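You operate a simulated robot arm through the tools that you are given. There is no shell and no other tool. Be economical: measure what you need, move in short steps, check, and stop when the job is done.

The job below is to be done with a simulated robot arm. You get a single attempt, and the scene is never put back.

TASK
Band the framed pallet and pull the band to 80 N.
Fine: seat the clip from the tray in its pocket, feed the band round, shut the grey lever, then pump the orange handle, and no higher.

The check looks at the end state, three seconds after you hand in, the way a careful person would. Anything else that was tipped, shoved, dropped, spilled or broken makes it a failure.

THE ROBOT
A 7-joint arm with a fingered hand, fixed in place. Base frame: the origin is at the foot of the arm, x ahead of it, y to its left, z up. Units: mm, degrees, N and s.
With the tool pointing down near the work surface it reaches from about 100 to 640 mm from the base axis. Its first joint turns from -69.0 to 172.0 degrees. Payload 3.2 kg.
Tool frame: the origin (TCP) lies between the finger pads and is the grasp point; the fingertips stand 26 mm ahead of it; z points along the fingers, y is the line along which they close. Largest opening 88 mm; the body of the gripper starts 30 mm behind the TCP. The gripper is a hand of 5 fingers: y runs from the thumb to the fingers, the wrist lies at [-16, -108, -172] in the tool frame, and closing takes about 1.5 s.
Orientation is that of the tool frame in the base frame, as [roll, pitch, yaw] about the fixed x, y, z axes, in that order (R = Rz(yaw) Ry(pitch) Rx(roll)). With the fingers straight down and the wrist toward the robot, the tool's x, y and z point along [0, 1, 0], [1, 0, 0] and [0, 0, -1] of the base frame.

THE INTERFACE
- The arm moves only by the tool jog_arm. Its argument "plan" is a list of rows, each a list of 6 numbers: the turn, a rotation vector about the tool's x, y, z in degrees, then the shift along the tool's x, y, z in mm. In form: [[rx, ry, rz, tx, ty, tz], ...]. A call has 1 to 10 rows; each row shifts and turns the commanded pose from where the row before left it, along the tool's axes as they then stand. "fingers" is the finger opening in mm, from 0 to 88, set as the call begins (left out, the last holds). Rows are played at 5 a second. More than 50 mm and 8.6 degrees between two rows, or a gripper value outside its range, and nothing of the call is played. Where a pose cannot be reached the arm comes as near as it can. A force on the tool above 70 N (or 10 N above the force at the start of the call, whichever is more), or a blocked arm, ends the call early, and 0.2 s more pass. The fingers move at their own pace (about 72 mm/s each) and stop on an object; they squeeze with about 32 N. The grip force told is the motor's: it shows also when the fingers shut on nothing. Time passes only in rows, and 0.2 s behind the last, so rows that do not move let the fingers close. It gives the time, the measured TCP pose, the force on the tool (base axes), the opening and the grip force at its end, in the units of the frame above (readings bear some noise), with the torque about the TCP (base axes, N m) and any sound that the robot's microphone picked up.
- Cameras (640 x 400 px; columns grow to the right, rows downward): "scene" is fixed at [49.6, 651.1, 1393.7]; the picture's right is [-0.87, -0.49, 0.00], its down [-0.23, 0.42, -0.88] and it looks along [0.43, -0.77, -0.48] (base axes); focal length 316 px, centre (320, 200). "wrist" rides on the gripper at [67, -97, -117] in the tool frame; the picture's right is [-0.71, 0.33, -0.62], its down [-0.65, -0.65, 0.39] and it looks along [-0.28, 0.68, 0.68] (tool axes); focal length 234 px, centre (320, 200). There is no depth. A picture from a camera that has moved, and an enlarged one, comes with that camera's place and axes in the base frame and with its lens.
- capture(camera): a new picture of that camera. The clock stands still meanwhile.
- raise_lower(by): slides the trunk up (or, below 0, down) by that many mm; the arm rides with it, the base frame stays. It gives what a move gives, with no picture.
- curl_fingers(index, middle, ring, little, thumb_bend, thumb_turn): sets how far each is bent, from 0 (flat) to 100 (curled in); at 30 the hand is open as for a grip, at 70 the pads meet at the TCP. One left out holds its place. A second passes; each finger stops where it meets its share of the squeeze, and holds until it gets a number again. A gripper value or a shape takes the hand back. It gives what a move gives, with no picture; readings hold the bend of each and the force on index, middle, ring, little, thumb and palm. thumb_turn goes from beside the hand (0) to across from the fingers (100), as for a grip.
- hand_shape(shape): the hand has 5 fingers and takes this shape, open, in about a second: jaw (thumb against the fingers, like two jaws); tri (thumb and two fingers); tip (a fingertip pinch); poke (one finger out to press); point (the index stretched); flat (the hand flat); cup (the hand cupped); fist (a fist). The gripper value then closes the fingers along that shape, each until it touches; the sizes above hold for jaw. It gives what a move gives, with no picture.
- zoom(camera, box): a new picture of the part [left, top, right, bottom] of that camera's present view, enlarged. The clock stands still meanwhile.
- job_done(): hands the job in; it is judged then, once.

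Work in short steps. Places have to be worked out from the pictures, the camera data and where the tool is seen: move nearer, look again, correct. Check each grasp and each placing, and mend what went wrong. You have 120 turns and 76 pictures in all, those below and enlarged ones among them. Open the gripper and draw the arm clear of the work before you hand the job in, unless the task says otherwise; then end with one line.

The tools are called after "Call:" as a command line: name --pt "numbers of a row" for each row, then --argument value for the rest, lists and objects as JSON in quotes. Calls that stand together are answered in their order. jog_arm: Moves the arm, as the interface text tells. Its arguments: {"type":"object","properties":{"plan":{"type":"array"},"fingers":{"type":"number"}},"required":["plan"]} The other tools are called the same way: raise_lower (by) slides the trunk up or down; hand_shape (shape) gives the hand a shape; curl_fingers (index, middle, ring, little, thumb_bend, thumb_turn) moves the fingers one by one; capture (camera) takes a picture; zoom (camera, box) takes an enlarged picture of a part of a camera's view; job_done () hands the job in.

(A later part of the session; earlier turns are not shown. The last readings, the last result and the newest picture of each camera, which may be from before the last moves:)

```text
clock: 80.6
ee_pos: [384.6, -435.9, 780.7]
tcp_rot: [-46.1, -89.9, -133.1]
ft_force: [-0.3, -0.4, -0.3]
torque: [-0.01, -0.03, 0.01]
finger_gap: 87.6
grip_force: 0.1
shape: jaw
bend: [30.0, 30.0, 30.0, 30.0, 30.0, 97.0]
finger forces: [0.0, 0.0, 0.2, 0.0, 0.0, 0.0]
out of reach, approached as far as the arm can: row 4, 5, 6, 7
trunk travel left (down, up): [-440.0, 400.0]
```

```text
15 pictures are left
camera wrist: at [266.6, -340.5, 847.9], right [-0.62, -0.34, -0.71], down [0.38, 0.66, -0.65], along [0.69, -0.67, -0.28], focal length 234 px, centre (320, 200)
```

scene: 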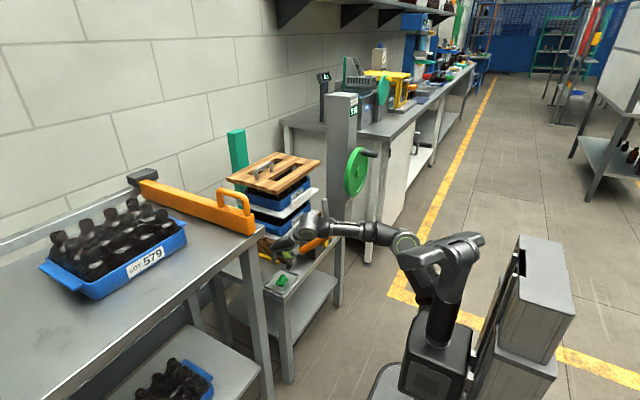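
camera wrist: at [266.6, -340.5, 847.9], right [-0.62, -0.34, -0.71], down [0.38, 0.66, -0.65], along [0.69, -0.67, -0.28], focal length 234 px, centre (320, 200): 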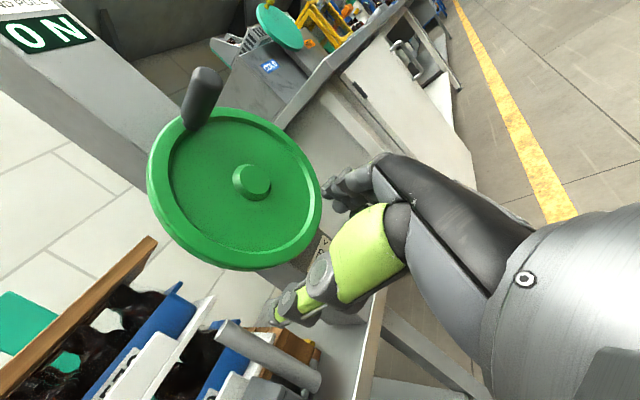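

The wheel hub is at about (527,-531,841) and the knob runs along x from 450 to 515 at (y -538, z 940). I'll read the label under the wheel in case it shows the direction.

Call:
zoom --camera "scene" --box '[335, 190, 371, 212]'

```text
16.00 times, centred on (353, 201) of scene
camera zoom: at [49.6, 651.1, 1393.7], right [-0.87, -0.49, 0.0], down [-0.23, 0.42, -0.88], along [0.43, -0.77, -0.48], focal length 5049 px, centre (-208, 184)
```

zoom: 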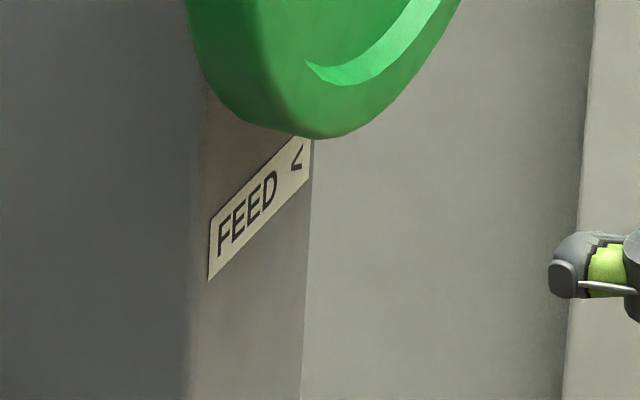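

The label reads "FEED <" under the wheel, which I take to mean the bottom goes left (+y), i.e. clockwise as seen from the robot. I'll approach the knob with the hand open and turned slightly toward -y for reach.

Call:
raise_lower --by 120

Call:
jog_arm --pt "-6 0 0 20 25 0" --pt "-6 0 0 20 25 0" --pt "0 0 0 0 30 0" --pt "0 0 0 0 20 20" --pt "0 0 0 0 0 20" --pt "0 0 0 0 0 0"

Call:
capture --camera "wrist"

```text
clock: 82.1
ee_pos: [384.5, -436.0, 901.2]
tcp_rot: [-31.6, -89.9, -147.3]
ft_force: [0.1, -0.2, 0.1]
torque: [0.0, 0.0, -0.02]
finger_gap: 87.8
grip_force: 0.1
shape: jaw
bend: [30.0, 30.0, 30.0, 30.0, 30.0, 97.0]
finger forces: [0.1, 0.1, 0.1, 0.1, 0.0, 0.0]
trunk travel left (down, up): [-560.0, 280.0]
```

```text
clock: 83.5
ee_pos: [397.7, -512.4, 904.4]
tcp_rot: [35.2, -89.8, 140.3]
ft_force: [-0.1, 0.3, -1.0]
torque: [0.0, 0.02, 0.01]
finger_gap: 87.8
grip_force: 0.1
shape: jaw
bend: [30.0, 30.0, 30.0, 30.0, 30.0, 97.0]
finger forces: [0.0, 0.0, 0.0, 0.0, 0.1, 0.0]
out of reach, approached as far as the arm can: row 1, 2
trunk travel left (down, up): [-560.0, 280.0]
```

```text
13 pictures are left
camera wrist: at [289.1, -406.4, 972.1], right [-0.65, -0.28, -0.71], down [0.44, 0.62, -0.65], along [0.62, -0.73, -0.28], focal length 234 px, centre (320, 200)
```

wrist: 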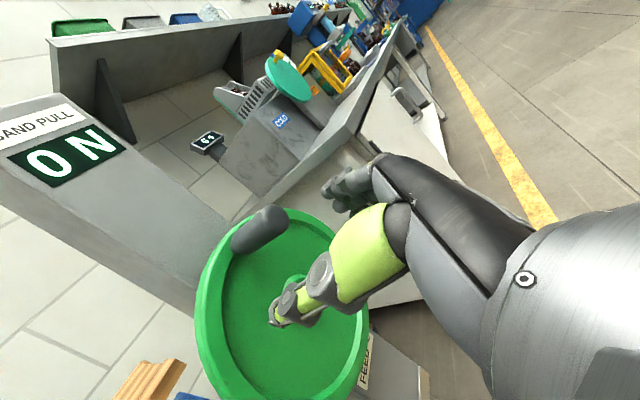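

The knob axis is at (y≈-537, z≈934), x 455–521. I'll line up and slide the open hand over it.

Call:
jog_arm --pt "0 0 0 30 0 0" --pt "0 0 0 0 18 0" --pt "0 0 0 0 0 25" --pt "0 0 0 0 0 25" --pt "0 0 0 0 0 25" --pt "0 0 0 0 0 0"

Call:
capture --camera "wrist"

```text
clock: 84.9
ee_pos: [414.8, -532.3, 905.1]
tcp_rot: [44.4, -89.9, 131.0]
ft_force: [-0.2, -0.4, -0.8]
torque: [-0.03, -0.03, 0.0]
finger_gap: 88.1
grip_force: 0.1
shape: jaw
bend: [30.0, 30.0, 30.0, 30.0, 30.0, 97.0]
finger forces: [0.0, 0.1, 0.0, 0.1, 0.0, 0.1]
out of reach, approached as far as the arm can: row 1, 3, 4, 5
trunk travel left (down, up): [-560.0, 280.0]
```

```text
12 pictures are left
camera wrist: at [306.5, -426.1, 972.0], right [-0.65, -0.28, -0.71], down [0.44, 0.62, -0.65], along [0.62, -0.73, -0.28], focal length 234 px, centre (320, 200)
```

wrist: 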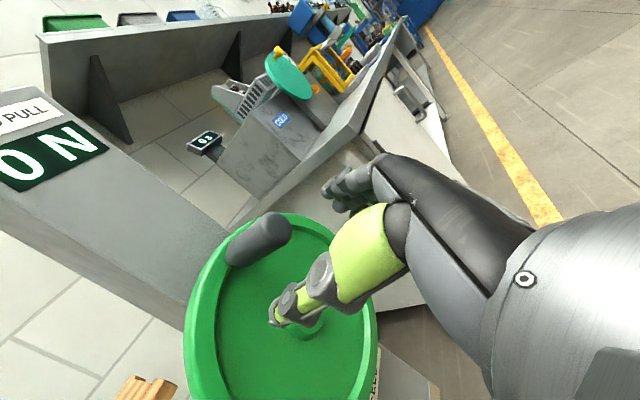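

The arm stalls at x≈415 even though the radius is moderate, so it's a posture limit. I'll try another trunk height with the same hand pose.

Call:
raise_lower --by 100

Call:
jog_arm --pt "0 0 0 -35 0 0" --pt "0 0 0 -35 0 0" --pt "0 0 0 0 0 20" --pt "0 0 0 0 0 0"

```text
clock: 86.2
ee_pos: [414.4, -533.0, 1004.2]
tcp_rot: [-10.2, -89.9, -174.4]
ft_force: [0.5, -0.3, -0.4]
torque: [-0.01, -0.04, -0.01]
finger_gap: 88.1
grip_force: 0.1
shape: jaw
bend: [30.0, 30.0, 30.0, 30.0, 30.0, 97.0]
finger forces: [0.0, 0.1, 0.1, 0.0, 0.1, 0.0]
trunk travel left (down, up): [-660.0, 180.0]
```

```text
clock: 87.2
ee_pos: [433.6, -535.2, 934.5]
tcp_rot: [-0.6, -89.9, 176.1]
ft_force: [-0.3, 0.0, -0.2]
torque: [-0.01, 0.0, 0.02]
finger_gap: 87.9
grip_force: 0.0
shape: jaw
bend: [30.0, 30.0, 30.0, 30.0, 30.0, 97.0]
finger forces: [0.0, 0.1, 0.0, 0.1, 0.0, 0.0]
trunk travel left (down, up): [-660.0, 180.0]
```

A higher trunk helps: the hand is now in line with the knob. I'll slide forward over it.

Call:
jog_arm --pt "0 0 0 0 0 20" --pt "0 0 0 0 0 20" --pt "0 0 0 0 0 0"

Call:
zoom --camera "wrist" --box '[180, 120, 420, 320]'

```text
clock: 88.0
ee_pos: [475.4, -537.6, 934.6]
tcp_rot: [-8.8, -89.9, -175.8]
ft_force: [0.6, -1.0, 0.1]
torque: [-0.02, 0.0, -0.03]
finger_gap: 87.7
grip_force: 0.0
shape: jaw
bend: [30.0, 30.0, 30.0, 30.0, 30.0, 97.0]
finger forces: [0.1, 0.0, 0.1, 0.1, 0.1, 0.0]
trunk travel left (down, up): [-660.0, 180.0]
```

```text
2.00 times, centred on (300, 220) of wrist
camera zoom: at [366.6, -430.9, 1002.2], right [-0.65, -0.28, -0.71], down [0.44, 0.62, -0.65], along [0.62, -0.73, -0.28], focal length 468 px, centre (360, 160)
```

zoom: 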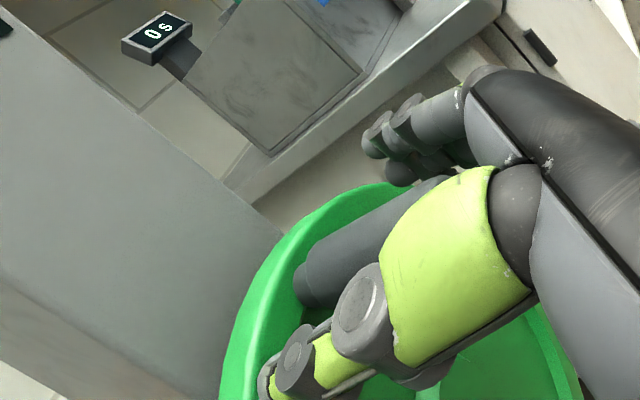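

The knob lies between the thumb and the fingers, so I'll close on it.

Call:
jog_arm --pt "0 0 0 0 0 0" --pt "0 0 0 0 0 0" --pt "0 0 0 0 0 0" --pt "0 0 0 0 0 0" --pt "0 0 0 0 0 0" --pt "0 0 0 0 0 0" --pt "0 0 0 0 0 0" --fingers 0

```text
clock: 89.6
ee_pos: [475.6, -537.0, 935.8]
tcp_rot: [26.3, -89.9, 149.1]
ft_force: [0.3, 3.5, 0.0]
torque: [0.01, 0.06, 0.09]
finger_gap: 16.3
grip_force: 31.4
shape: jaw
bend: [70.0, 70.0, 30.0, 70.0, 36.0, 100.0]
finger forces: [13.9, 11.8, 0.0, 0.0, 28.8, 0.0]
trunk travel left (down, up): [-660.0, 180.0]
```

I have a firm hold of the knob. I'll crank the first 20° clockwise (top toward -y) to feel the resistance.

Call:
jog_arm --pt "0 0 0 -0.8 8 0.6" --pt "0 0 0 -1.8 8 0.6" --pt "0 0 0 -2.4 7.8 0.6" --pt "0 0 0 -2.8 7.5 0.6" --pt "0 0 0 0 0 0"

```text
clock: 90.8
ee_pos: [474.2, -552.7, 936.4]
tcp_rot: [77.9, -89.3, 98.4]
ft_force: [-7.7, 53.0, 7.3]
torque: [0.18, 0.03, 0.61]
finger_gap: 25.0
grip_force: 32.3
shape: jaw
bend: [71.0, 70.0, 30.0, 70.0, 16.0, 98.0]
finger forces: [3.6, 0.0, 0.0, 0.0, 55.8, 0.1]
trunk travel left (down, up): [-660.0, 180.0]
```

There's strong resistance of 53 N and the thumb is yielding, so the wheel doesn't go this way. I'll return and try the other direction.

Call:
jog_arm --pt "0 0 0 2.8 -7.5 -0.6" --pt "0 0 0 2.4 -7.8 -0.6" --pt "0 0 0 1.8 -8 -0.6" --pt "0 0 0 0.8 -8 -0.6" --pt "0 0 0 0 0 0" --pt "0 0 0 0 0 0"

Call:
jog_arm --pt "0 0 0 0.3 -8 -0.6" --pt "0 0 0 -0.4 -8 -0.6" --pt "0 0 0 -1 -8 -0.6" --pt "0 0 0 -1.8 -8 -0.6" --pt "0 0 0 0 0 0"

```text
clock: 92.2
ee_pos: [472.5, -538.5, 934.5]
tcp_rot: [-71.1, -89.8, -113.6]
ft_force: [-8.3, -1.6, -1.6]
torque: [-0.01, 0.07, -0.12]
finger_gap: 16.2
grip_force: 31.9
shape: jaw
bend: [71.0, 70.0, 30.0, 70.0, 34.0, 99.0]
finger forces: [16.5, 13.3, 0.1, 0.0, 28.7, 0.1]
trunk travel left (down, up): [-660.0, 180.0]
```

```text
clock: 93.4
ee_pos: [472.4, -506.9, 932.8]
tcp_rot: [24.8, -89.2, 151.0]
ft_force: [-8.0, -2.4, 6.0]
torque: [-0.09, -0.1, -0.26]
finger_gap: 14.6
grip_force: 32.2
shape: jaw
bend: [71.0, 70.0, 30.0, 70.0, 35.0, 100.0]
finger forces: [20.4, 13.0, 0.0, 0.0, 26.9, 0.0]
out of reach, approached as far as the arm can: row 4
trunk travel left (down, up): [-660.0, 180.0]
```

It turns freely this way, so feeding runs top toward +y. I'll continue along the arc in small pieces and watch the forces.

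Call:
jog_arm --pt "1 0 0 -2.7 -7.6 -0.5" --pt "1 0 0 -2.8 -7.6 -0.5" --pt "1 0 0 -4 -7 -0.4" --pt "1 0 0 -4.1 -7 -0.4" --pt "1 0 0 -5.2 -6.3 -0.3" --pt "1 0 0 -5.2 -6.2 -0.2" --pt "0 0 0 0 0 0"

```text
clock: 95.0
ee_pos: [473.9, -463.6, 904.9]
tcp_rot: [-13.7, -89.9, -164.9]
ft_force: [5.6, -2.0, 5.8]
torque: [-0.31, -0.23, -0.54]
finger_gap: 10.4
grip_force: 31.8
shape: jaw
bend: [71.0, 70.0, 30.0, 70.0, 37.0, 100.0]
finger forces: [23.6, 16.2, 0.0, 0.0, 29.4, 0.0]
trunk travel left (down, up): [-660.0, 180.0]
```

The knob follows with low force. I'll carry on to about 85°.

Call:
jog_arm --pt "0 0 0 -6 -5.4 0" --pt "0 0 0 -6.5 -5 0" --pt "0 0 0 -6.8 -4.3 0" --pt "0 0 0 -7.2 -3.8 0" --pt "0 0 0 -7.5 -3.1 0" --pt "0 0 0 -7.7 -2.4 0" --pt "0 0 0 -7.9 -1.8 0" --pt "0 0 0 -8 -1 0" --pt "0 0 0 0 0 0"

Call:
capture --camera "wrist"

```text
clock: 97.0
ee_pos: [474.5, -438.4, 847.6]
tcp_rot: [-39.1, -89.9, -139.5]
ft_force: [8.3, -2.7, 7.0]
torque: [-0.58, -0.1, -0.42]
finger_gap: 8.1
grip_force: 31.7
shape: jaw
bend: [71.0, 70.0, 32.0, 70.0, 40.0, 100.0]
finger forces: [29.3, 18.4, 5.1, 0.1, 29.0, 0.1]
trunk travel left (down, up): [-660.0, 180.0]
```

```text
10 pictures are left
camera wrist: at [355.3, -344.0, 914.5], right [-0.62, -0.35, -0.71], down [0.37, 0.66, -0.65], along [0.69, -0.66, -0.28], focal length 234 px, centre (320, 200)
```

wrist: 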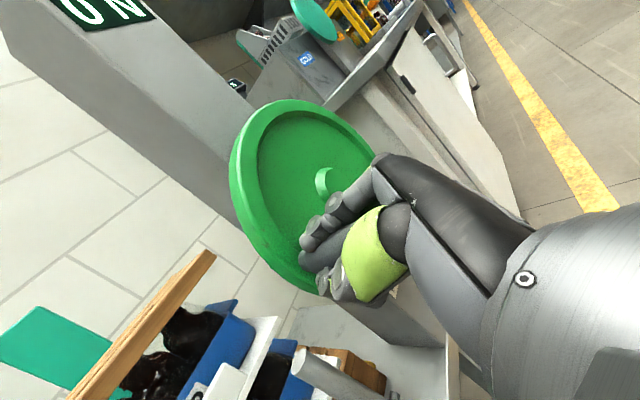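

The wheel is turning with the knob in hand. I'll continue to 135°.

Call:
jog_arm --pt "0 0 0 -8.1 -0.4 0" --pt "0 0 0 -8.1 0.4 0" --pt "0 0 0 -8 1 0" --pt "0 0 0 -7.9 1.8 0" --pt "0 0 0 -7.8 2.4 0" --pt "0 0 0 -7.5 3.1 0" --pt "0 0 0 -7.2 3.8 0" --pt "0 0 0 -6.8 4.3 0" --pt "0 0 0 -6.5 5 0" --pt "0 0 0 -6 5.4 0"

Call:
jog_arm --pt "0 0 0 0 0 0"

```text
clock: 99.2
ee_pos: [471.8, -466.2, 779.0]
tcp_rot: [28.3, -88.8, 152.8]
ft_force: [-1.8, -12.2, 27.6]
torque: [-0.73, -0.52, -0.34]
finger_gap: 9.2
grip_force: 32.1
shape: jaw
bend: [72.0, 68.0, 31.0, 70.0, 45.0, 100.0]
finger forces: [2.0, 26.5, 10.8, 0.0, 0.0, 0.1]
trunk travel left (down, up): [-660.0, 180.0]
```

```text
clock: 99.6
ee_pos: [471.5, -465.1, 779.5]
tcp_rot: [33.1, -89.0, 147.9]
ft_force: [-1.1, -14.0, 27.6]
torque: [-0.78, -0.59, -0.35]
finger_gap: 9.3
grip_force: 32.4
shape: jaw
bend: [72.0, 68.0, 31.0, 70.0, 45.0, 100.0]
finger forces: [2.2, 26.7, 10.9, 0.1, 0.0, 0.0]
trunk travel left (down, up): [-660.0, 180.0]
```

The thumb lost contact and the force points toward the hub, so the true centre is higher (z≈851, R≈85). I'll correct inward and regrip.

Call:
jog_arm --pt "0 0 0 5 2 0" --pt "0 0 0 4 2 0" --pt "0 0 0 0 0 0"

Call:
jog_arm --pt "0 0 0 0 0 0" --pt "0 0 0 0 0 0" --pt "0 0 0 0 0 0" --pt "0 0 0 0 0 0" --fingers 50

Call:
zoom --camera "wrist" --box '[180, 100, 420, 320]'

```text
clock: 100.4
ee_pos: [473.4, -468.8, 781.9]
tcp_rot: [-146.1, -89.9, -32.5]
ft_force: [-4.3, -2.6, 4.8]
torque: [-0.35, -0.11, -0.16]
finger_gap: 9.5
grip_force: 32.3
shape: jaw
bend: [72.0, 70.0, 31.0, 70.0, 44.0, 100.0]
finger forces: [0.0, 20.4, 20.1, 0.1, 21.9, 0.0]
trunk travel left (down, up): [-660.0, 180.0]
```

```text
clock: 101.4
ee_pos: [474.6, -469.5, 782.9]
tcp_rot: [-6.2, -89.8, -172.4]
ft_force: [0.4, 0.1, 0.1]
torque: [0.0, 0.05, -0.01]
finger_gap: 49.7
grip_force: 0.0
shape: jaw
bend: [47.0, 40.0, 72.0, 46.0, 10.0, 99.0]
finger forces: [0.1, 0.0, 0.0, 0.0, 0.0, 0.1]
trunk travel left (down, up): [-660.0, 180.0]
```

```text
1.82 times, centred on (300, 210) of wrist
camera zoom: at [355.7, -374.8, 849.3], right [-0.61, -0.35, -0.71], down [0.37, 0.66, -0.65], along [0.69, -0.66, -0.28], focal length 426 px, centre (356, 182)
```

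zoom: 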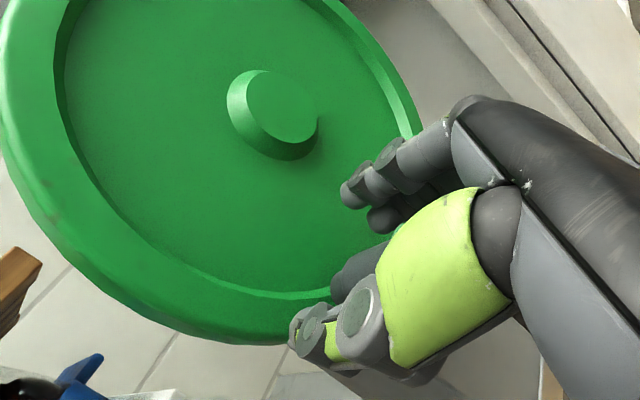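

The knob has rolled about 14 mm down in the grip as the wheel turned; it's at φ≈141°, near (y -473, z 768). I'll recentre on it, regrip and go on to about 225°.

Call:
jog_arm --pt "0 0 0 -14 4 0" --pt "0 0 0 0 0 0"

Call:
jog_arm --pt "0 0 0 0 0 0" --pt "0 0 0 0 0 0" --pt "0 0 0 0 0 0" --pt "0 0 0 0 0 0" --pt "0 0 0 0 0 0" --pt "0 0 0 0 0 0" --fingers 0

Call:
jog_arm --pt "0 0 0 -4.5 6.7 0" --pt "0 0 0 -4.5 6.7 0" --pt "0 0 0 -3.3 7.3 0" --pt "0 0 0 -3.3 7.3 0" --pt "0 0 0 -2 7.8 0" --pt "0 0 0 -2 7.8 0" --pt "0 0 0 -0.6 8 0" --pt "0 0 0 -0.5 8 0" --pt "0 0 0 0 0 0"

```text
clock: 102.0
ee_pos: [476.0, -474.8, 769.5]
tcp_rot: [13.4, -89.9, 168.1]
ft_force: [0.8, -0.5, 0.3]
torque: [0.02, -0.01, 0.02]
finger_gap: 49.8
grip_force: 0.0
shape: jaw
bend: [47.0, 40.0, 72.0, 46.0, 10.0, 99.0]
finger forces: [0.0, 0.0, 0.0, 0.0, 0.0, 0.1]
trunk travel left (down, up): [-660.0, 180.0]
```

```text
clock: 103.4
ee_pos: [476.6, -474.3, 769.1]
tcp_rot: [-83.8, -89.9, -94.8]
ft_force: [1.1, 3.9, -0.3]
torque: [0.0, 0.02, 0.02]
finger_gap: 17.2
grip_force: 32.2
shape: jaw
bend: [68.0, 63.0, 60.0, 70.0, 42.0, 100.0]
finger forces: [13.2, 10.8, 0.0, 0.0, 27.7, 0.0]
trunk travel left (down, up): [-660.0, 180.0]
```

```text
clock: 105.4
ee_pos: [476.7, -529.5, 751.6]
tcp_rot: [44.0, -89.6, 137.4]
ft_force: [7.9, 6.1, 16.9]
torque: [-0.3, -0.37, -0.12]
finger_gap: 12.8
grip_force: 31.7
shape: jaw
bend: [70.0, 61.0, 60.0, 70.0, 42.0, 100.0]
finger forces: [27.6, 11.6, 0.0, 0.1, 28.5, 0.1]
trunk travel left (down, up): [-660.0, 180.0]
```

The grip is good and I'm at about 180°. I'll continue to 230°, yawing slightly for reach.

Call:
jog_arm --pt "-1 0 0 1.2 8 0" --pt "-1 0 0 1.5 8 0" --pt "-1 0 0 2.4 7.7 0" --pt "-1 0 0 2.6 7.7 0" --pt "-1 0 0 3.6 7.2 0" --pt "-1 0 0 3.8 7.2 0" --pt "-1 0 0 4.8 6.5 0" --pt "-1 0 0 5 6.5 0" --pt "0 0 0 0 0 0"

```text
clock: 107.4
ee_pos: [476.3, -585.6, 775.0]
tcp_rot: [110.1, -89.8, 63.7]
ft_force: [20.0, 16.6, 5.0]
torque: [-0.6, 0.2, 0.2]
finger_gap: 10.7
grip_force: 31.8
shape: jaw
bend: [71.0, 62.0, 60.0, 70.0, 42.0, 100.0]
finger forces: [45.3, 9.4, 0.0, 0.1, 40.4, 0.0]
trunk travel left (down, up): [-660.0, 180.0]
```

I'm at about 220° and the force is building. I'll open, recentre outward by a few mm and regrip.

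Call:
jog_arm --pt "0 0 0 0 0 0" --pt "0 0 0 0 0 0" --pt "0 0 0 0 0 0" --pt "0 0 0 0 0 0" --pt "0 0 0 -3 2 0" --pt "0 0 0 0 0 0" --fingers 50

Call:
zoom --camera "wrist" --box '[180, 100, 420, 320]'

```text
clock: 108.8
ee_pos: [473.1, -594.2, 769.2]
tcp_rot: [31.6, -89.9, 141.8]
ft_force: [-0.2, 0.1, 0.1]
torque: [0.01, -0.04, 0.01]
finger_gap: 49.9
grip_force: 0.1
shape: jaw
bend: [47.0, 40.0, 72.0, 46.0, 32.0, 99.0]
finger forces: [0.0, 0.1, 0.0, 0.0, 0.0, 0.0]
trunk travel left (down, up): [-660.0, 180.0]
```

```text
1.82 times, centred on (300, 210) of wrist
camera zoom: at [368.3, -483.0, 836.7], right [-0.66, -0.26, -0.71], down [0.46, 0.6, -0.65], along [0.59, -0.75, -0.28], focal length 426 px, centre (356, 182)
```

zoom: 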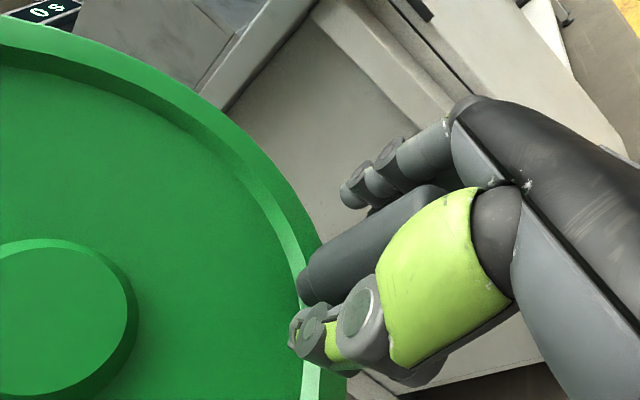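

The knob is inside the grip, at φ≈224°. I'll close and continue to about 265°.

Call:
jog_arm --pt "0 0 0 0 3 3" --pt "0 0 0 0 0 0" --pt "0 0 0 0 0 0" --pt "0 0 0 0 0 0" --pt "0 0 0 0 0 0" --pt "0 0 0 0 0 0" --fingers 0

Call:
jog_arm --pt "0 0 0 6.2 5.5 1" --pt "0 0 0 6.3 5.4 1" --pt "0 0 0 7.1 4.3 0.8" --pt "0 0 0 7.1 4.2 0.8" --pt "0 0 0 7.7 3 0.6" --pt "0 0 0 7.7 2.9 0.6" --pt "0 0 0 8.1 1.6 0.3" --pt "0 0 0 8.2 1.6 0.3" --pt "0 0 0 0 0 0"

```text
clock: 110.2
ee_pos: [475.7, -595.1, 771.1]
tcp_rot: [-8.3, -89.9, -178.4]
ft_force: [0.4, 5.0, 1.6]
torque: [0.03, -0.02, 0.19]
finger_gap: 17.2
grip_force: 32.4
shape: jaw
bend: [70.0, 70.0, 38.0, 70.0, 38.0, 100.0]
finger forces: [14.3, 9.5, 0.0, 0.0, 28.7, 0.1]
trunk travel left (down, up): [-660.0, 180.0]
```

```text
clock: 112.2
ee_pos: [478.4, -624.8, 828.7]
tcp_rot: [2.1, -89.9, 171.2]
ft_force: [-2.3, 2.8, -2.5]
torque: [-0.24, 0.04, -0.02]
finger_gap: 13.6
grip_force: 32.0
shape: jaw
bend: [71.0, 69.0, 38.0, 70.0, 37.0, 100.0]
finger forces: [13.9, 12.5, 0.1, 0.1, 31.1, 0.0]
trunk travel left (down, up): [-660.0, 180.0]
```

Forces are low. I'll go on from 264° to 314°.

Call:
jog_arm --pt "0 0 0 8.2 0.2 0" --pt "0 0 0 8.3 0.1 0" --pt "0 0 0 8.2 -1.3 -0.2" --pt "0 0 0 8.2 -1.3 -0.2" --pt "0 0 0 7.8 -2.7 -0.3" --pt "0 0 0 7.8 -2.7 -0.3" --pt "0 0 0 7.3 -4 -0.4" --pt "0 0 0 7.2 -4 -0.4" --pt "0 0 0 6.5 -5.2 -0.5" --pt "0 0 0 6.4 -5.3 -0.5"

Call:
jog_arm --pt "0 0 0 0 0 0" --pt "0 0 0 0 0 0"

```text
clock: 114.4
ee_pos: [479.5, -601.5, 903.8]
tcp_rot: [-19.6, -89.8, -167.1]
ft_force: [1.6, -15.1, 2.6]
torque: [-0.57, 0.13, -0.28]
finger_gap: 9.7
grip_force: 32.2
shape: jaw
bend: [71.0, 63.0, 40.0, 70.0, 43.0, 100.0]
finger forces: [17.7, 17.7, 6.7, 0.0, 23.4, 0.1]
trunk travel left (down, up): [-660.0, 180.0]
```

```text
clock: 115.0
ee_pos: [478.8, -601.4, 904.3]
tcp_rot: [-24.6, -89.8, -162.1]
ft_force: [2.2, -16.4, 4.6]
torque: [-0.56, 0.12, -0.28]
finger_gap: 9.9
grip_force: 31.9
shape: jaw
bend: [71.0, 63.0, 40.0, 70.0, 43.0, 100.0]
finger forces: [20.1, 17.9, 6.2, 0.0, 22.9, 0.1]
trunk travel left (down, up): [-660.0, 180.0]
```

I'm at about 313°. The knob has crept in the grip, so I'll regrip in place and finish the turn.

Call:
jog_arm --pt "0 0 0 0 0 0" --pt "0 0 0 0 0 0" --pt "0 0 0 0 0 0" --pt "0 0 0 0 0 0" --pt "0 0 0 0 0 0" --fingers 55

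Call:
capture --camera "wrist"

```text
clock: 116.2
ee_pos: [478.5, -599.1, 904.3]
tcp_rot: [-43.2, -89.9, -143.4]
ft_force: [0.3, 0.6, 0.3]
torque: [-0.01, -0.03, 0.06]
finger_gap: 54.7
grip_force: 0.0
shape: jaw
bend: [45.0, 38.0, 72.0, 43.0, 8.0, 99.0]
finger forces: [0.0, 0.1, 0.0, 0.0, 0.0, 0.0]
trunk travel left (down, up): [-660.0, 180.0]
```

```text
7 pictures are left
camera wrist: at [373.8, -489.1, 970.7], right [-0.66, -0.26, -0.71], down [0.46, 0.6, -0.65], along [0.6, -0.75, -0.28], focal length 234 px, centre (320, 200)
```

wrist: 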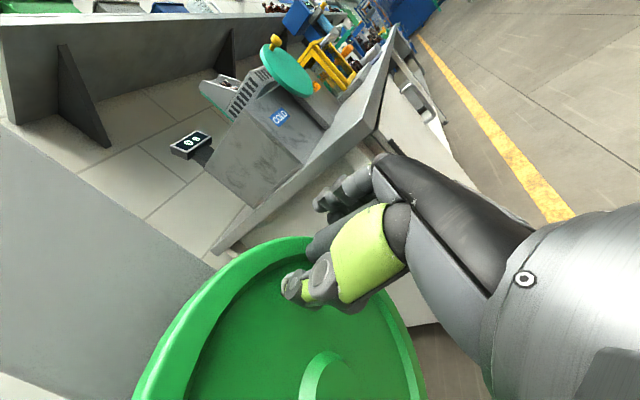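

The knob lags the hand by about 14 mm (φ≈303°). I'll step back onto it, regrip and go on past the top.

Call:
jog_arm --pt "0 0 0 -9 10 1" --pt "0 0 0 0 0 0"

Call:
jog_arm --pt "0 0 0 0 0 0" --pt "0 0 0 0 0 0" --pt "0 0 0 0 0 0" --pt "0 0 0 0 0 0" --pt "0 0 0 0 0 0" --pt "0 0 0 0 0 0" --fingers 0

Call:
jog_arm --pt "0 0 0 6.6 -5.1 -0.5" --pt "0 0 0 6.6 -5.2 -0.5" --pt "0 0 0 5.6 -6.2 -0.6" --pt "0 0 0 5.6 -6.2 -0.6" --pt "0 0 0 4.4 -7.1 -0.7" --pt "0 0 0 4.4 -7.1 -0.7" --pt "0 0 0 3.1 -7.7 -0.7" --pt "0 0 0 3.2 -7.8 -0.7" --pt "0 0 0 0 0 0"

```text
clock: 116.8
ee_pos: [478.5, -610.0, 894.2]
tcp_rot: [-0.3, -89.9, 173.8]
ft_force: [0.9, 0.3, 0.5]
torque: [0.05, -0.02, -0.03]
finger_gap: 55.0
grip_force: 0.1
shape: jaw
bend: [45.0, 38.0, 72.0, 43.0, 8.0, 99.0]
finger forces: [0.0, 0.0, 0.1, 0.1, 0.0, 0.1]
trunk travel left (down, up): [-660.0, 180.0]
```

```text
clock: 118.2
ee_pos: [479.8, -609.2, 894.9]
tcp_rot: [-119.7, -89.9, -66.9]
ft_force: [1.5, 4.2, -0.6]
torque: [0.05, 0.03, 0.16]
finger_gap: 17.7
grip_force: 32.0
shape: jaw
bend: [69.0, 65.0, 57.0, 70.0, 41.0, 100.0]
finger forces: [13.6, 9.8, 0.1, 0.0, 28.5, 0.1]
trunk travel left (down, up): [-660.0, 180.0]
```

```text
clock: 120.2
ee_pos: [475.7, -564.5, 931.9]
tcp_rot: [-89.0, -89.7, -97.9]
ft_force: [-1.1, -29.8, -1.2]
torque: [-0.15, 0.13, 0.26]
finger_gap: 13.6
grip_force: 32.6
shape: jaw
bend: [71.0, 55.0, 61.0, 70.0, 95.0, 100.0]
finger forces: [15.0, 28.8, 7.0, 0.0, 14.0, 0.0]
trunk travel left (down, up): [-660.0, 180.0]
```

The wheel now resists at 30 N, which may be the end of the feed. I'll check the pallet for the band.

Call:
zoom --camera "scene" --box '[215, 90, 375, 290]'

```text
2.00 times, centred on (295, 190) of scene
camera zoom: at [49.6, 651.1, 1393.7], right [-0.87, -0.49, 0.0], down [-0.23, 0.42, -0.88], along [0.43, -0.77, -0.48], focal length 631 px, centre (370, 220)
```

zoom: 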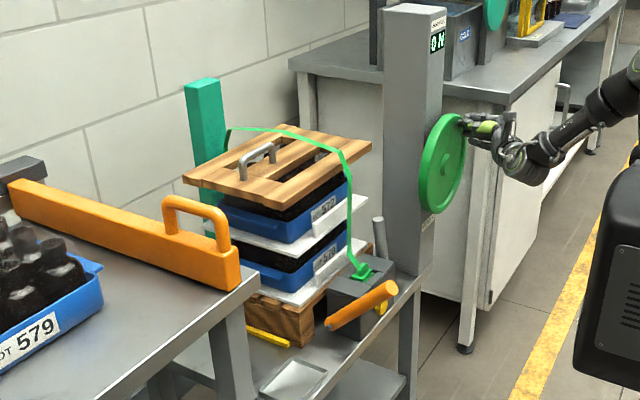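

The green band now runs over the lid and down into the clip, so the feed is done. I'll release the knob and back off, then lower to the grey lever (top about (612,-391,750), pivot near (565,-383,615)).

Call:
jog_arm --pt "0 0 0 0 4 0" --pt "0 0 0 0 0 0" --pt "0 0 0 0 0 0" --pt "0 0 0 0 0 0" --pt "0 0 0 0 0 -25" --pt "0 0 0 0 0 -25" --pt "0 0 0 0 0 -25" --pt "0 0 0 0 0 0" --fingers 70

Call:
raise_lower --by -190

Call:
jog_arm --pt "0 0 0 0 -40 0" --pt "0 0 0 0 -40 0" --pt "0 0 0 0 -40 0" --pt "0 0 0 0 -40 0" --pt "0 0 0 0 0 30" --pt "0 0 0 0 0 30" --pt "0 0 0 0 0 0"

```text
clock: 122.0
ee_pos: [402.7, -551.8, 934.0]
tcp_rot: [18.3, -89.9, 155.0]
ft_force: [-0.5, 0.6, -0.6]
torque: [-0.02, -0.03, 0.0]
finger_gap: 70.0
grip_force: 0.1
shape: jaw
bend: [38.0, 33.0, 27.0, 37.0, 8.0, 98.0]
finger forces: [0.1, 0.0, 0.0, 0.0, 0.1, 0.0]
trunk travel left (down, up): [-660.0, 180.0]
```

```text
clock: 124.1
ee_pos: [402.6, -551.6, 743.2]
tcp_rot: [42.6, -90.0, 130.8]
ft_force: [0.0, 0.7, 0.5]
torque: [0.02, -0.02, 0.04]
finger_gap: 70.2
grip_force: 0.0
shape: jaw
bend: [38.0, 33.0, 27.0, 37.0, 8.0, 98.0]
finger forces: [0.1, 0.1, 0.0, 0.1, 0.1, 0.0]
trunk travel left (down, up): [-470.0, 370.0]
```

```text
clock: 125.7
ee_pos: [472.2, -411.3, 710.7]
tcp_rot: [119.7, -89.9, 53.7]
ft_force: [-0.6, 0.4, -0.4]
torque: [0.03, 0.01, 0.0]
finger_gap: 70.1
grip_force: 0.2
shape: jaw
bend: [38.0, 33.0, 27.0, 37.0, 8.0, 98.0]
finger forces: [0.1, 0.0, 0.0, 0.0, 0.0, 0.0]
out of reach, approached as far as the arm can: row 2, 3, 4
trunk travel left (down, up): [-470.0, 370.0]
```

The hand is a bit low because of the posture limit, so I'll raise the trunk and then check the lever in the wrist view.

Call:
raise_lower --by 80

Call:
jog_arm --pt "2 0 0 -25 -10 0" --pt "2 0 0 -25 -10 20" --pt "2 0 0 0 0 20" --pt "0 0 0 0 0 0"

Call:
capture --camera "wrist"

```text
clock: 126.9
ee_pos: [472.2, -411.0, 789.7]
tcp_rot: [8.4, -89.9, 165.0]
ft_force: [0.5, -0.3, -0.3]
torque: [0.0, -0.01, -0.03]
finger_gap: 70.3
grip_force: 0.0
shape: jaw
bend: [38.0, 33.0, 27.0, 37.0, 8.0, 98.0]
finger forces: [0.0, 0.1, 0.0, 0.0, 0.1, 0.1]
trunk travel left (down, up): [-550.0, 290.0]
```

```text
clock: 127.9
ee_pos: [514.2, -393.8, 740.4]
tcp_rot: [-8.4, -89.9, -172.2]
ft_force: [0.7, -0.7, 0.1]
torque: [0.0, 0.0, 0.0]
finger_gap: 69.8
grip_force: 0.1
shape: jaw
bend: [38.0, 33.0, 27.0, 37.0, 8.0, 98.0]
finger forces: [0.0, 0.0, 0.0, 0.0, 0.0, 0.1]
trunk travel left (down, up): [-550.0, 290.0]
```

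```text
5 pictures are left
camera wrist: at [398.9, -294.9, 806.5], right [-0.63, -0.33, -0.71], down [0.4, 0.65, -0.65], along [0.67, -0.69, -0.28], focal length 234 px, centre (320, 200)
```

wrist: 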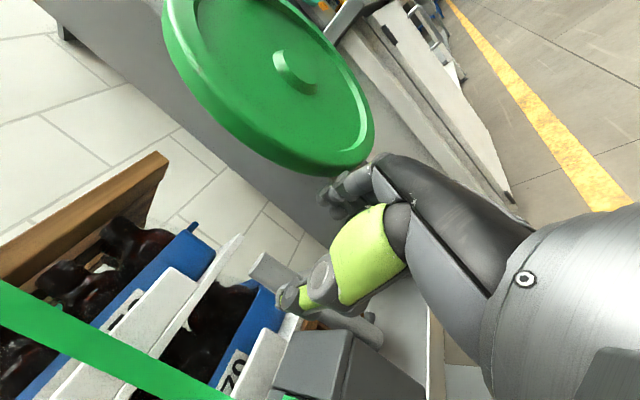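

The lever is confirmed: top at (617,-391,743), foot at (568,-383,622). I'll narrow the opening to 50 and slide forward so it lies between the thumb and fingers.

Call:
jog_arm --pt "0 0 0 -6 -4 25" --pt "0 0 0 -6 0 25" --pt "0 0 0 0 0 22" --pt "0 0 0 0 0 18" --pt "0 0 0 0 0 0" --fingers 50

Call:
jog_arm --pt "0 0 0 0 0 0" --pt "0 0 0 0 0 0" --pt "0 0 0 0 0 0" --pt "0 0 0 0 0 0" --pt "0 0 0 0 0 0" --pt "0 0 0 0 0 0" --fingers 0

```text
clock: 129.1
ee_pos: [534.9, -400.8, 730.6]
tcp_rot: [-7.1, -89.9, -173.5]
ft_force: [1.3, -0.7, -0.9]
torque: [0.01, 0.0, 0.01]
finger_gap: 50.3
grip_force: 0.1
shape: jaw
bend: [47.0, 40.0, 72.0, 45.0, 10.0, 99.0]
finger forces: [0.0, 0.0, 0.1, 0.1, 0.1, 0.0]
out of reach, approached as far as the arm can: row 1, 2, 3, 4
trunk travel left (down, up): [-550.0, 290.0]
```

```text
clock: 130.5
ee_pos: [533.4, -401.1, 731.1]
tcp_rot: [40.7, -89.8, 138.8]
ft_force: [-0.3, 0.2, -0.2]
torque: [0.0, -0.04, -0.01]
finger_gap: 0.0
grip_force: 31.5
shape: jaw
bend: [70.0, 70.0, 30.0, 70.0, 84.0, 100.0]
finger forces: [0.1, 0.0, 0.0, 0.0, 0.0, 0.0]
trunk travel left (down, up): [-550.0, 290.0]
```

It stopped short at x=535 because of reach. I'll open again, raise the trunk by 120 and lower the arm to match, then go forward.

Call:
jog_arm --pt "0 0 0 0 0 -20" --pt "0 0 0 0 0 0" --pt "0 0 0 0 0 0" --pt "0 0 0 0 0 0" --fingers 50

Call:
raise_lower --by 60

Call:
jog_arm --pt "0 0 0 -30 0 0" --pt "0 0 0 -30 0 0" --pt "0 0 0 0 0 0"

Call:
raise_lower --by 60

Call:
jog_arm --pt "0 0 0 -30 0 0" --pt "0 0 0 -30 -5 0" --pt "0 0 0 0 -5 0" --pt "0 0 0 0 0 20" --pt "0 0 0 0 0 20" --pt "0 0 0 0 0 0"

```text
clock: 131.5
ee_pos: [513.4, -401.6, 731.0]
tcp_rot: [16.8, -89.9, 162.6]
ft_force: [-0.4, -0.2, -0.4]
torque: [0.0, 0.05, 0.01]
finger_gap: 49.8
grip_force: 0.1
shape: jaw
bend: [47.0, 40.0, 72.0, 46.0, 32.0, 99.0]
finger forces: [0.0, 0.0, 0.1, 0.0, 0.1, 0.1]
trunk travel left (down, up): [-550.0, 290.0]
```

```text
clock: 132.5
ee_pos: [512.4, -396.2, 786.9]
tcp_rot: [-161.4, -89.4, -18.9]
ft_force: [-14.9, 28.6, -19.8]
torque: [0.83, 0.13, -0.72]
finger_gap: 42.2
grip_force: 0.0
shape: jaw
bend: [54.0, 48.0, 72.0, 46.0, 32.0, 99.0]
finger forces: [11.1, 28.6, 0.0, 0.0, 0.0, 0.0]
trunk travel left (down, up): [-610.0, 230.0]
```

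```text
clock: 133.3
ee_pos: [513.4, -400.9, 732.7]
tcp_rot: [31.9, -89.7, 147.4]
ft_force: [0.0, 0.3, 0.4]
torque: [0.0, -0.01, -0.01]
finger_gap: 49.5
grip_force: 0.2
shape: jaw
bend: [47.0, 40.0, 72.0, 46.0, 32.0, 99.0]
finger forces: [0.0, 0.0, 0.0, 0.0, 0.0, 0.0]
trunk travel left (down, up): [-610.0, 230.0]
```

```text
clock: 134.3
ee_pos: [512.2, -395.2, 788.2]
tcp_rot: [-153.5, -89.5, -26.8]
ft_force: [-15.0, 27.8, -19.9]
torque: [0.79, 0.13, -0.75]
finger_gap: 42.3
grip_force: 0.0
shape: jaw
bend: [54.0, 48.0, 72.0, 46.0, 32.0, 99.0]
finger forces: [10.7, 28.0, 0.0, 0.0, 0.1, 0.1]
trunk travel left (down, up): [-670.0, 170.0]
```

```text
clock: 135.7
ee_pos: [516.0, -390.9, 745.2]
tcp_rot: [-12.4, -89.8, -168.2]
ft_force: [0.1, 0.0, 0.2]
torque: [-0.01, 0.0, -0.03]
finger_gap: 49.6
grip_force: 0.0
shape: jaw
bend: [47.0, 40.0, 72.0, 46.0, 32.0, 99.0]
finger forces: [0.1, 0.0, 0.0, 0.0, 0.0, 0.0]
out of reach, approached as far as the arm can: row 2, 4, 5
trunk travel left (down, up): [-670.0, 170.0]
```

Raising the trunk brushed the fingers against the wheel rim from below; the wheel is ratcheted that way, and the hand is free again. The limit seems to be the wrist's yaw, so I'll turn the heading about 20° toward +y and try again.

Call:
jog_arm --pt "5 0 0 -4 0 -5" --pt "5 0 0 -4 0 0" --pt "5 0 0 0 0 0" --pt "5 0 0 0 0 0" --pt "0 0 0 0 0 0"

Call:
jog_arm --pt "0 0 0 0 7 19" --pt "0 0 0 0 7 19" --pt "0 0 0 0 0 0"

```text
clock: 136.9
ee_pos: [510.8, -391.5, 738.2]
tcp_rot: [-46.3, -90.0, -114.4]
ft_force: [-0.1, 0.3, -0.4]
torque: [-0.01, -0.01, 0.0]
finger_gap: 49.6
grip_force: 0.0
shape: jaw
bend: [47.0, 40.0, 72.0, 46.0, 32.0, 99.0]
finger forces: [0.0, 0.0, 0.0, 0.1, 0.0, 0.0]
trunk travel left (down, up): [-670.0, 170.0]
```

```text
clock: 137.7
ee_pos: [530.7, -391.9, 739.3]
tcp_rot: [-26.9, -89.9, -133.7]
ft_force: [-0.5, 0.2, 0.4]
torque: [0.0, 0.05, -0.03]
finger_gap: 49.6
grip_force: 0.2
shape: jaw
bend: [47.0, 40.0, 72.0, 46.0, 32.0, 99.0]
finger forces: [0.1, 0.0, 0.0, 0.1, 0.1, 0.0]
out of reach, approached as far as the arm can: row 2
trunk travel left (down, up): [-670.0, 170.0]
```

Still stuck at x≈531, so it's a joint limit of this hand roll. Instead I'll hook the lever from above: hand down and tilted forward, with two fingers behind its top and the thumb in front. I'll retreat and turn back to tool-down.

Call:
jog_arm --pt "0 0 0 0 0 -45" --pt "-5 0 0 0 0 -45" --pt "-5 0 0 0 0 -40" --pt "-5 0 0 0 0 0" --pt "-5 0 0 0 0 0" --pt "0 0 0 0 0 0" --fingers 88

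Call:
jog_arm --pt "4.95 -4.95 -4.95 0 0 0" --pt "4.95 -4.95 -4.95 0 0 0" --pt "4.95 -4.95 -4.95 0 0 0" --pt "4.95 -4.95 -4.95 0 0 0" --pt "4.95 -4.95 -4.95 0 0 0" --pt "4.95 -4.95 -4.95 0 0 0" --pt "4.95 -4.95 -4.95 0 0 0"

Call:
jog_arm --pt "4.95 -4.95 -4.95 0 0 0" --pt "4.95 -4.95 -4.95 0 0 0" --pt "4.95 -4.95 -4.95 0 0 0" --pt "4.95 -4.95 -4.95 0 0 0" --pt "4.95 -4.95 -4.95 0 0 0" --pt "4.95 -4.95 -4.95 0 0 0" --pt "4.95 -4.95 -4.95 0 0 0" --pt "0 0 0 0 0 0"

```text
clock: 139.1
ee_pos: [406.3, -431.5, 737.8]
tcp_rot: [0.8, -89.8, 178.5]
ft_force: [0.3, -0.8, -0.3]
torque: [-0.01, 0.0, -0.02]
finger_gap: 87.8
grip_force: 0.1
shape: jaw
bend: [30.0, 30.0, 30.0, 30.0, 30.0, 97.0]
finger forces: [0.0, 0.0, 0.0, 0.0, 0.0, 0.1]
trunk travel left (down, up): [-670.0, 170.0]
```

```text
clock: 140.7
ee_pos: [405.5, -431.4, 739.3]
tcp_rot: [153.4, -41.6, 62.9]
ft_force: [0.2, 0.3, -0.4]
torque: [-0.01, -0.02, -0.03]
finger_gap: 87.8
grip_force: 0.2
shape: jaw
bend: [30.0, 30.0, 30.0, 30.0, 30.0, 97.0]
finger forces: [0.0, 0.0, 0.0, 0.0, 0.0, 0.1]
trunk travel left (down, up): [-670.0, 170.0]
```

```text
clock: 142.5
ee_pos: [405.7, -430.2, 738.0]
tcp_rot: [179.9, 0.0, 89.5]
ft_force: [-0.7, -0.9, -0.5]
torque: [0.02, 0.01, 0.01]
finger_gap: 88.0
grip_force: 0.1
shape: jaw
bend: [30.0, 30.0, 30.0, 30.0, 30.0, 97.0]
finger forces: [0.0, 0.0, 0.0, 0.0, 0.0, 0.0]
trunk travel left (down, up): [-670.0, 170.0]
```

The hand is tool-down again. I'll rise, move to y≈-355 (clear of both the wheel rim and the band), yaw to 80 and tilt 25° forward.

Call:
jog_arm --pt "0 0 0 38 0 -30" --pt "0 0 0 37 0 -30" --pt "0 0 0 0 0 -40" --pt "0 0 5 0 0 -12" --pt "0 0 4.5 0 0 0" --pt "-8.3 0 0 0 0 0" --pt "-8.3 0 0 0 0 0" --pt "-8.4 0 0 0 0 0" --pt "0 0 0 0 0 0" --fingers 70

```text
clock: 144.5
ee_pos: [406.8, -354.1, 849.9]
tcp_rot: [154.9, -0.1, 79.9]
ft_force: [-0.2, 0.2, -0.7]
torque: [0.02, -0.02, -0.01]
finger_gap: 70.2
grip_force: 0.1
shape: jaw
bend: [38.0, 33.0, 27.0, 37.0, 8.0, 98.0]
finger forces: [0.0, 0.1, 0.0, 0.0, 0.0, 0.1]
trunk travel left (down, up): [-670.0, 170.0]
```

Posture good. I'll move forward above the lever to (604,-364,850), staying in front of the upper plates.

Call:
jog_arm --pt "0 0 0 6.5 33.5 15.6" --pt "0 0 0 6.5 33.5 15.6" --pt "0 0 0 6.5 33.5 15.6" --pt "0 0 0 6.5 33.5 15.6" --pt "0 0 0 -1 22 10.3" --pt "0 0 0 -1.5 21.5 10" --pt "0 0 0 0 0 0"

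Call:
capture --camera "wrist"

```text
clock: 146.1
ee_pos: [603.6, -367.7, 850.3]
tcp_rot: [154.9, 0.0, 79.9]
ft_force: [-0.1, 1.2, -0.1]
torque: [-0.01, -0.03, -0.01]
finger_gap: 70.4
grip_force: 0.1
shape: jaw
bend: [38.0, 33.0, 27.0, 37.0, 8.0, 98.0]
finger forces: [0.1, 0.1, 0.0, 0.0, 0.0, 0.0]
trunk travel left (down, up): [-670.0, 170.0]
```

```text
4 pictures are left
camera wrist: at [480.5, -278.2, 915.5], right [-0.09, -0.7, 0.71], down [-0.54, -0.56, -0.63], along [0.84, -0.43, -0.33], focal length 234 px, centre (320, 200)
```

wrist: 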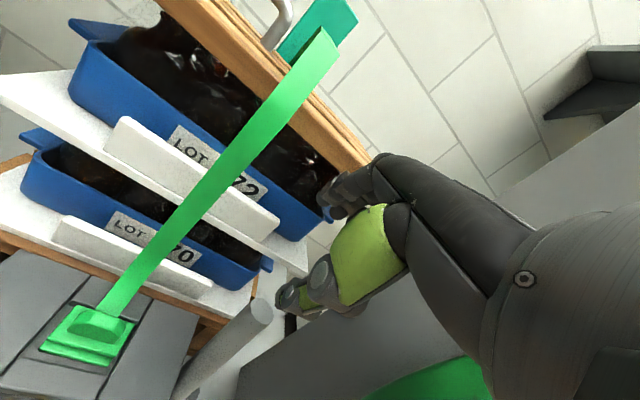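

The lever top is near (608,-387,748), so the fingers will come down behind it with room. I'll descend 112 mm straight down.

Call:
jog_arm --pt "0 0 0 0 -16 34" --pt "0 0 0 0 -16 34" --pt "0 0 0 0 -8 17" --pt "0 0 0 0 -8 17" --pt "0 0 0 0 0 0"

```text
clock: 147.3
ee_pos: [601.0, -366.0, 755.0]
tcp_rot: [153.3, -0.1, 79.5]
ft_force: [-16.4, -1.1, 43.6]
torque: [-0.52, -3.01, -0.24]
finger_gap: 78.2
grip_force: 0.1
shape: jaw
bend: [28.0, 13.0, 27.0, 37.0, 8.0, 98.0]
finger forces: [25.9, 27.2, 0.0, 0.1, 0.1, 0.0]
trunk travel left (down, up): [-670.0, 170.0]
```

The index and middle fingers touched a bin rim behind, at about z 740. I'll rise straight off it, shift 17 mm toward me and come down closer behind the lever.

Call:
jog_arm --pt "0 0 0 0 16 -34" --pt "0 0 0 0 5 -11" --pt "0 0 0 -3 -15.2 -7.1" --pt "0 0 0 0 0 0"

Call:
jog_arm --pt "0 0 0 0 -8 17" --pt "0 0 0 0 -5 10.5" --pt "0 0 0 0 0 0"

```text
clock: 148.3
ee_pos: [587.4, -366.8, 788.3]
tcp_rot: [155.0, 0.0, 79.9]
ft_force: [0.3, 0.2, 0.3]
torque: [-0.03, -0.06, 0.03]
finger_gap: 70.0
grip_force: 0.0
shape: jaw
bend: [38.0, 33.0, 27.0, 37.0, 8.0, 98.0]
finger forces: [0.0, 0.0, 0.0, 0.0, 0.0, 0.0]
trunk travel left (down, up): [-670.0, 170.0]
```

```text
clock: 149.1
ee_pos: [587.7, -366.8, 757.7]
tcp_rot: [155.0, -0.1, 79.9]
ft_force: [-0.2, 0.1, 0.7]
torque: [-0.01, -0.04, 0.0]
finger_gap: 70.4
grip_force: 0.0
shape: jaw
bend: [38.0, 33.0, 27.0, 37.0, 8.0, 98.0]
finger forces: [0.0, 0.1, 0.1, 0.0, 0.1, 0.0]
trunk travel left (down, up): [-670.0, 170.0]
```

No contact here. I'll go a little lower, then pull gently toward the robot to feel the lever.

Call:
jog_arm --pt "0 0 0 0 -4 9" --pt "0 0 0 0 -4 9" --pt "0 0 0 0 0 0"

Call:
jog_arm --pt "0 0 0 -1.2 -6.3 -2.9" --pt "0 0 0 -1.2 -6.3 -2.9" --pt "0 0 0 -1.2 -6.3 -2.9" --pt "0 0 0 0 0 0"

```text
clock: 149.9
ee_pos: [587.5, -366.2, 737.6]
tcp_rot: [154.9, 0.0, 79.9]
ft_force: [0.8, -0.7, 0.9]
torque: [0.0, 0.0, -0.01]
finger_gap: 70.0
grip_force: 0.0
shape: jaw
bend: [38.0, 33.0, 27.0, 37.0, 8.0, 98.0]
finger forces: [0.0, 0.0, 0.5, 0.0, 0.1, 0.1]
trunk travel left (down, up): [-670.0, 170.0]
```

```text
clock: 150.9
ee_pos: [566.5, -366.5, 737.7]
tcp_rot: [154.9, 0.0, 79.9]
ft_force: [2.4, -1.5, 3.2]
torque: [-0.05, -0.06, 0.01]
finger_gap: 70.8
grip_force: 0.1
shape: jaw
bend: [38.0, 32.0, 26.0, 37.0, 8.0, 98.0]
finger forces: [0.0, 1.0, 2.1, 0.0, 0.0, 0.1]
trunk travel left (down, up): [-670.0, 170.0]
```

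The lever swings easily with just 2–3 N on the fingers. I'll keep pulling along its arc.

Call:
jog_arm --pt "0 0 0 -2.5 -17 -7.9" --pt "0 0 0 -2.5 -17.7 -7.6" --pt "0 0 0 -2.5 -18.8 -4.2" --pt "0 0 0 -2.5 -19.3 -0.9" --pt "0 0 0 0 0 0"

Call:
jog_arm --pt "0 0 0 -2.9 -19.2 2.5" --pt "0 0 0 -2.5 -18.4 5.7" --pt "0 0 0 -2.1 -17.3 8.9" --pt "0 0 0 0 0 0"

```text
clock: 152.1
ee_pos: [491.1, -362.6, 724.6]
tcp_rot: [155.0, 0.1, 79.9]
ft_force: [0.2, 0.3, 0.3]
torque: [-0.03, -0.01, 0.03]
finger_gap: 70.4
grip_force: 0.1
shape: jaw
bend: [38.0, 33.0, 27.0, 37.0, 8.0, 98.0]
finger forces: [0.0, 0.1, 0.0, 0.0, 0.0, 0.1]
trunk travel left (down, up): [-670.0, 170.0]
```

```text
clock: 153.1
ee_pos: [446.7, -363.9, 687.0]
tcp_rot: [154.8, 0.0, 80.0]
ft_force: [-0.7, -0.1, 0.4]
torque: [-0.02, 0.0, 0.03]
finger_gap: 69.9
grip_force: 0.0
shape: jaw
bend: [38.0, 33.0, 27.0, 37.0, 8.0, 98.0]
finger forces: [0.0, 0.0, 0.0, 0.0, 0.0, 0.1]
trunk travel left (down, up): [-670.0, 170.0]
```

The force dropped to zero, so the lever either fell forward or slipped off. I'll look with the scene camera, readout included.

Call:
zoom --camera "scene" --box '[270, 190, 390, 262]'

```text
5.33 times, centred on (330, 226) of scene
camera zoom: at [49.6, 651.1, 1393.7], right [-0.87, -0.49, 0.0], down [-0.23, 0.42, -0.88], along [0.43, -0.77, -0.48], focal length 1683 px, centre (267, 61)
```

zoom: 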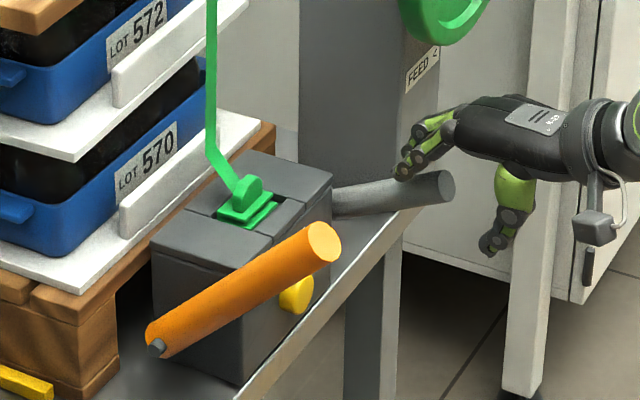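

The lever has swung forward and down to about 30° above level, with its tip near (474,-385,677). I'll press it down with the fingertips to see whether it goes further or is against its stop.

Call:
jog_arm --pt "0 0 0 0 -3.4 7.2" --pt "0 0 0 0 -3.4 7.2" --pt "0 0 0 0 0 0"

Call:
jog_arm --pt "0 0 0 0 -3.4 7.2" --pt "0 0 0 0 -3.4 7.2" --pt "0 0 0 0 0 0"

```text
clock: 153.9
ee_pos: [447.4, -364.1, 673.3]
tcp_rot: [154.6, 0.1, 79.8]
ft_force: [-1.4, 0.9, 9.6]
torque: [-0.23, -0.47, -0.02]
finger_gap: 70.8
grip_force: 0.0
shape: jaw
bend: [38.0, 29.0, 26.0, 37.0, 8.0, 98.0]
finger forces: [0.1, 7.1, 1.7, 0.0, 0.0, 0.1]
trunk travel left (down, up): [-670.0, 170.0]
```

```text
clock: 154.7
ee_pos: [448.5, -363.8, 661.9]
tcp_rot: [154.2, 0.2, 79.8]
ft_force: [-5.7, 1.3, 30.8]
torque: [-0.71, -1.54, -0.06]
finger_gap: 71.8
grip_force: 0.0
shape: jaw
bend: [38.0, 21.0, 23.0, 37.0, 8.0, 98.0]
finger forces: [0.0, 17.4, 7.8, 0.0, 0.0, 0.0]
trunk travel left (down, up): [-670.0, 170.0]
```

Call:
jog_arm --pt "0 0 0 0 -2.5 5.4" --pt "0 0 0 0 -2.5 5.4" --pt "0 0 0 0 0 0"

```text
clock: 155.5
ee_pos: [448.3, -364.3, 648.9]
tcp_rot: [154.0, 0.2, 79.7]
ft_force: [-2.2, 1.0, 30.8]
torque: [-0.67, -1.68, 0.12]
finger_gap: 73.1
grip_force: 0.1
shape: jaw
bend: [38.0, 15.0, 21.0, 37.0, 8.0, 98.0]
finger forces: [0.1, 18.5, 8.6, 0.0, 0.0, 0.0]
trunk travel left (down, up): [-670.0, 170.0]
```

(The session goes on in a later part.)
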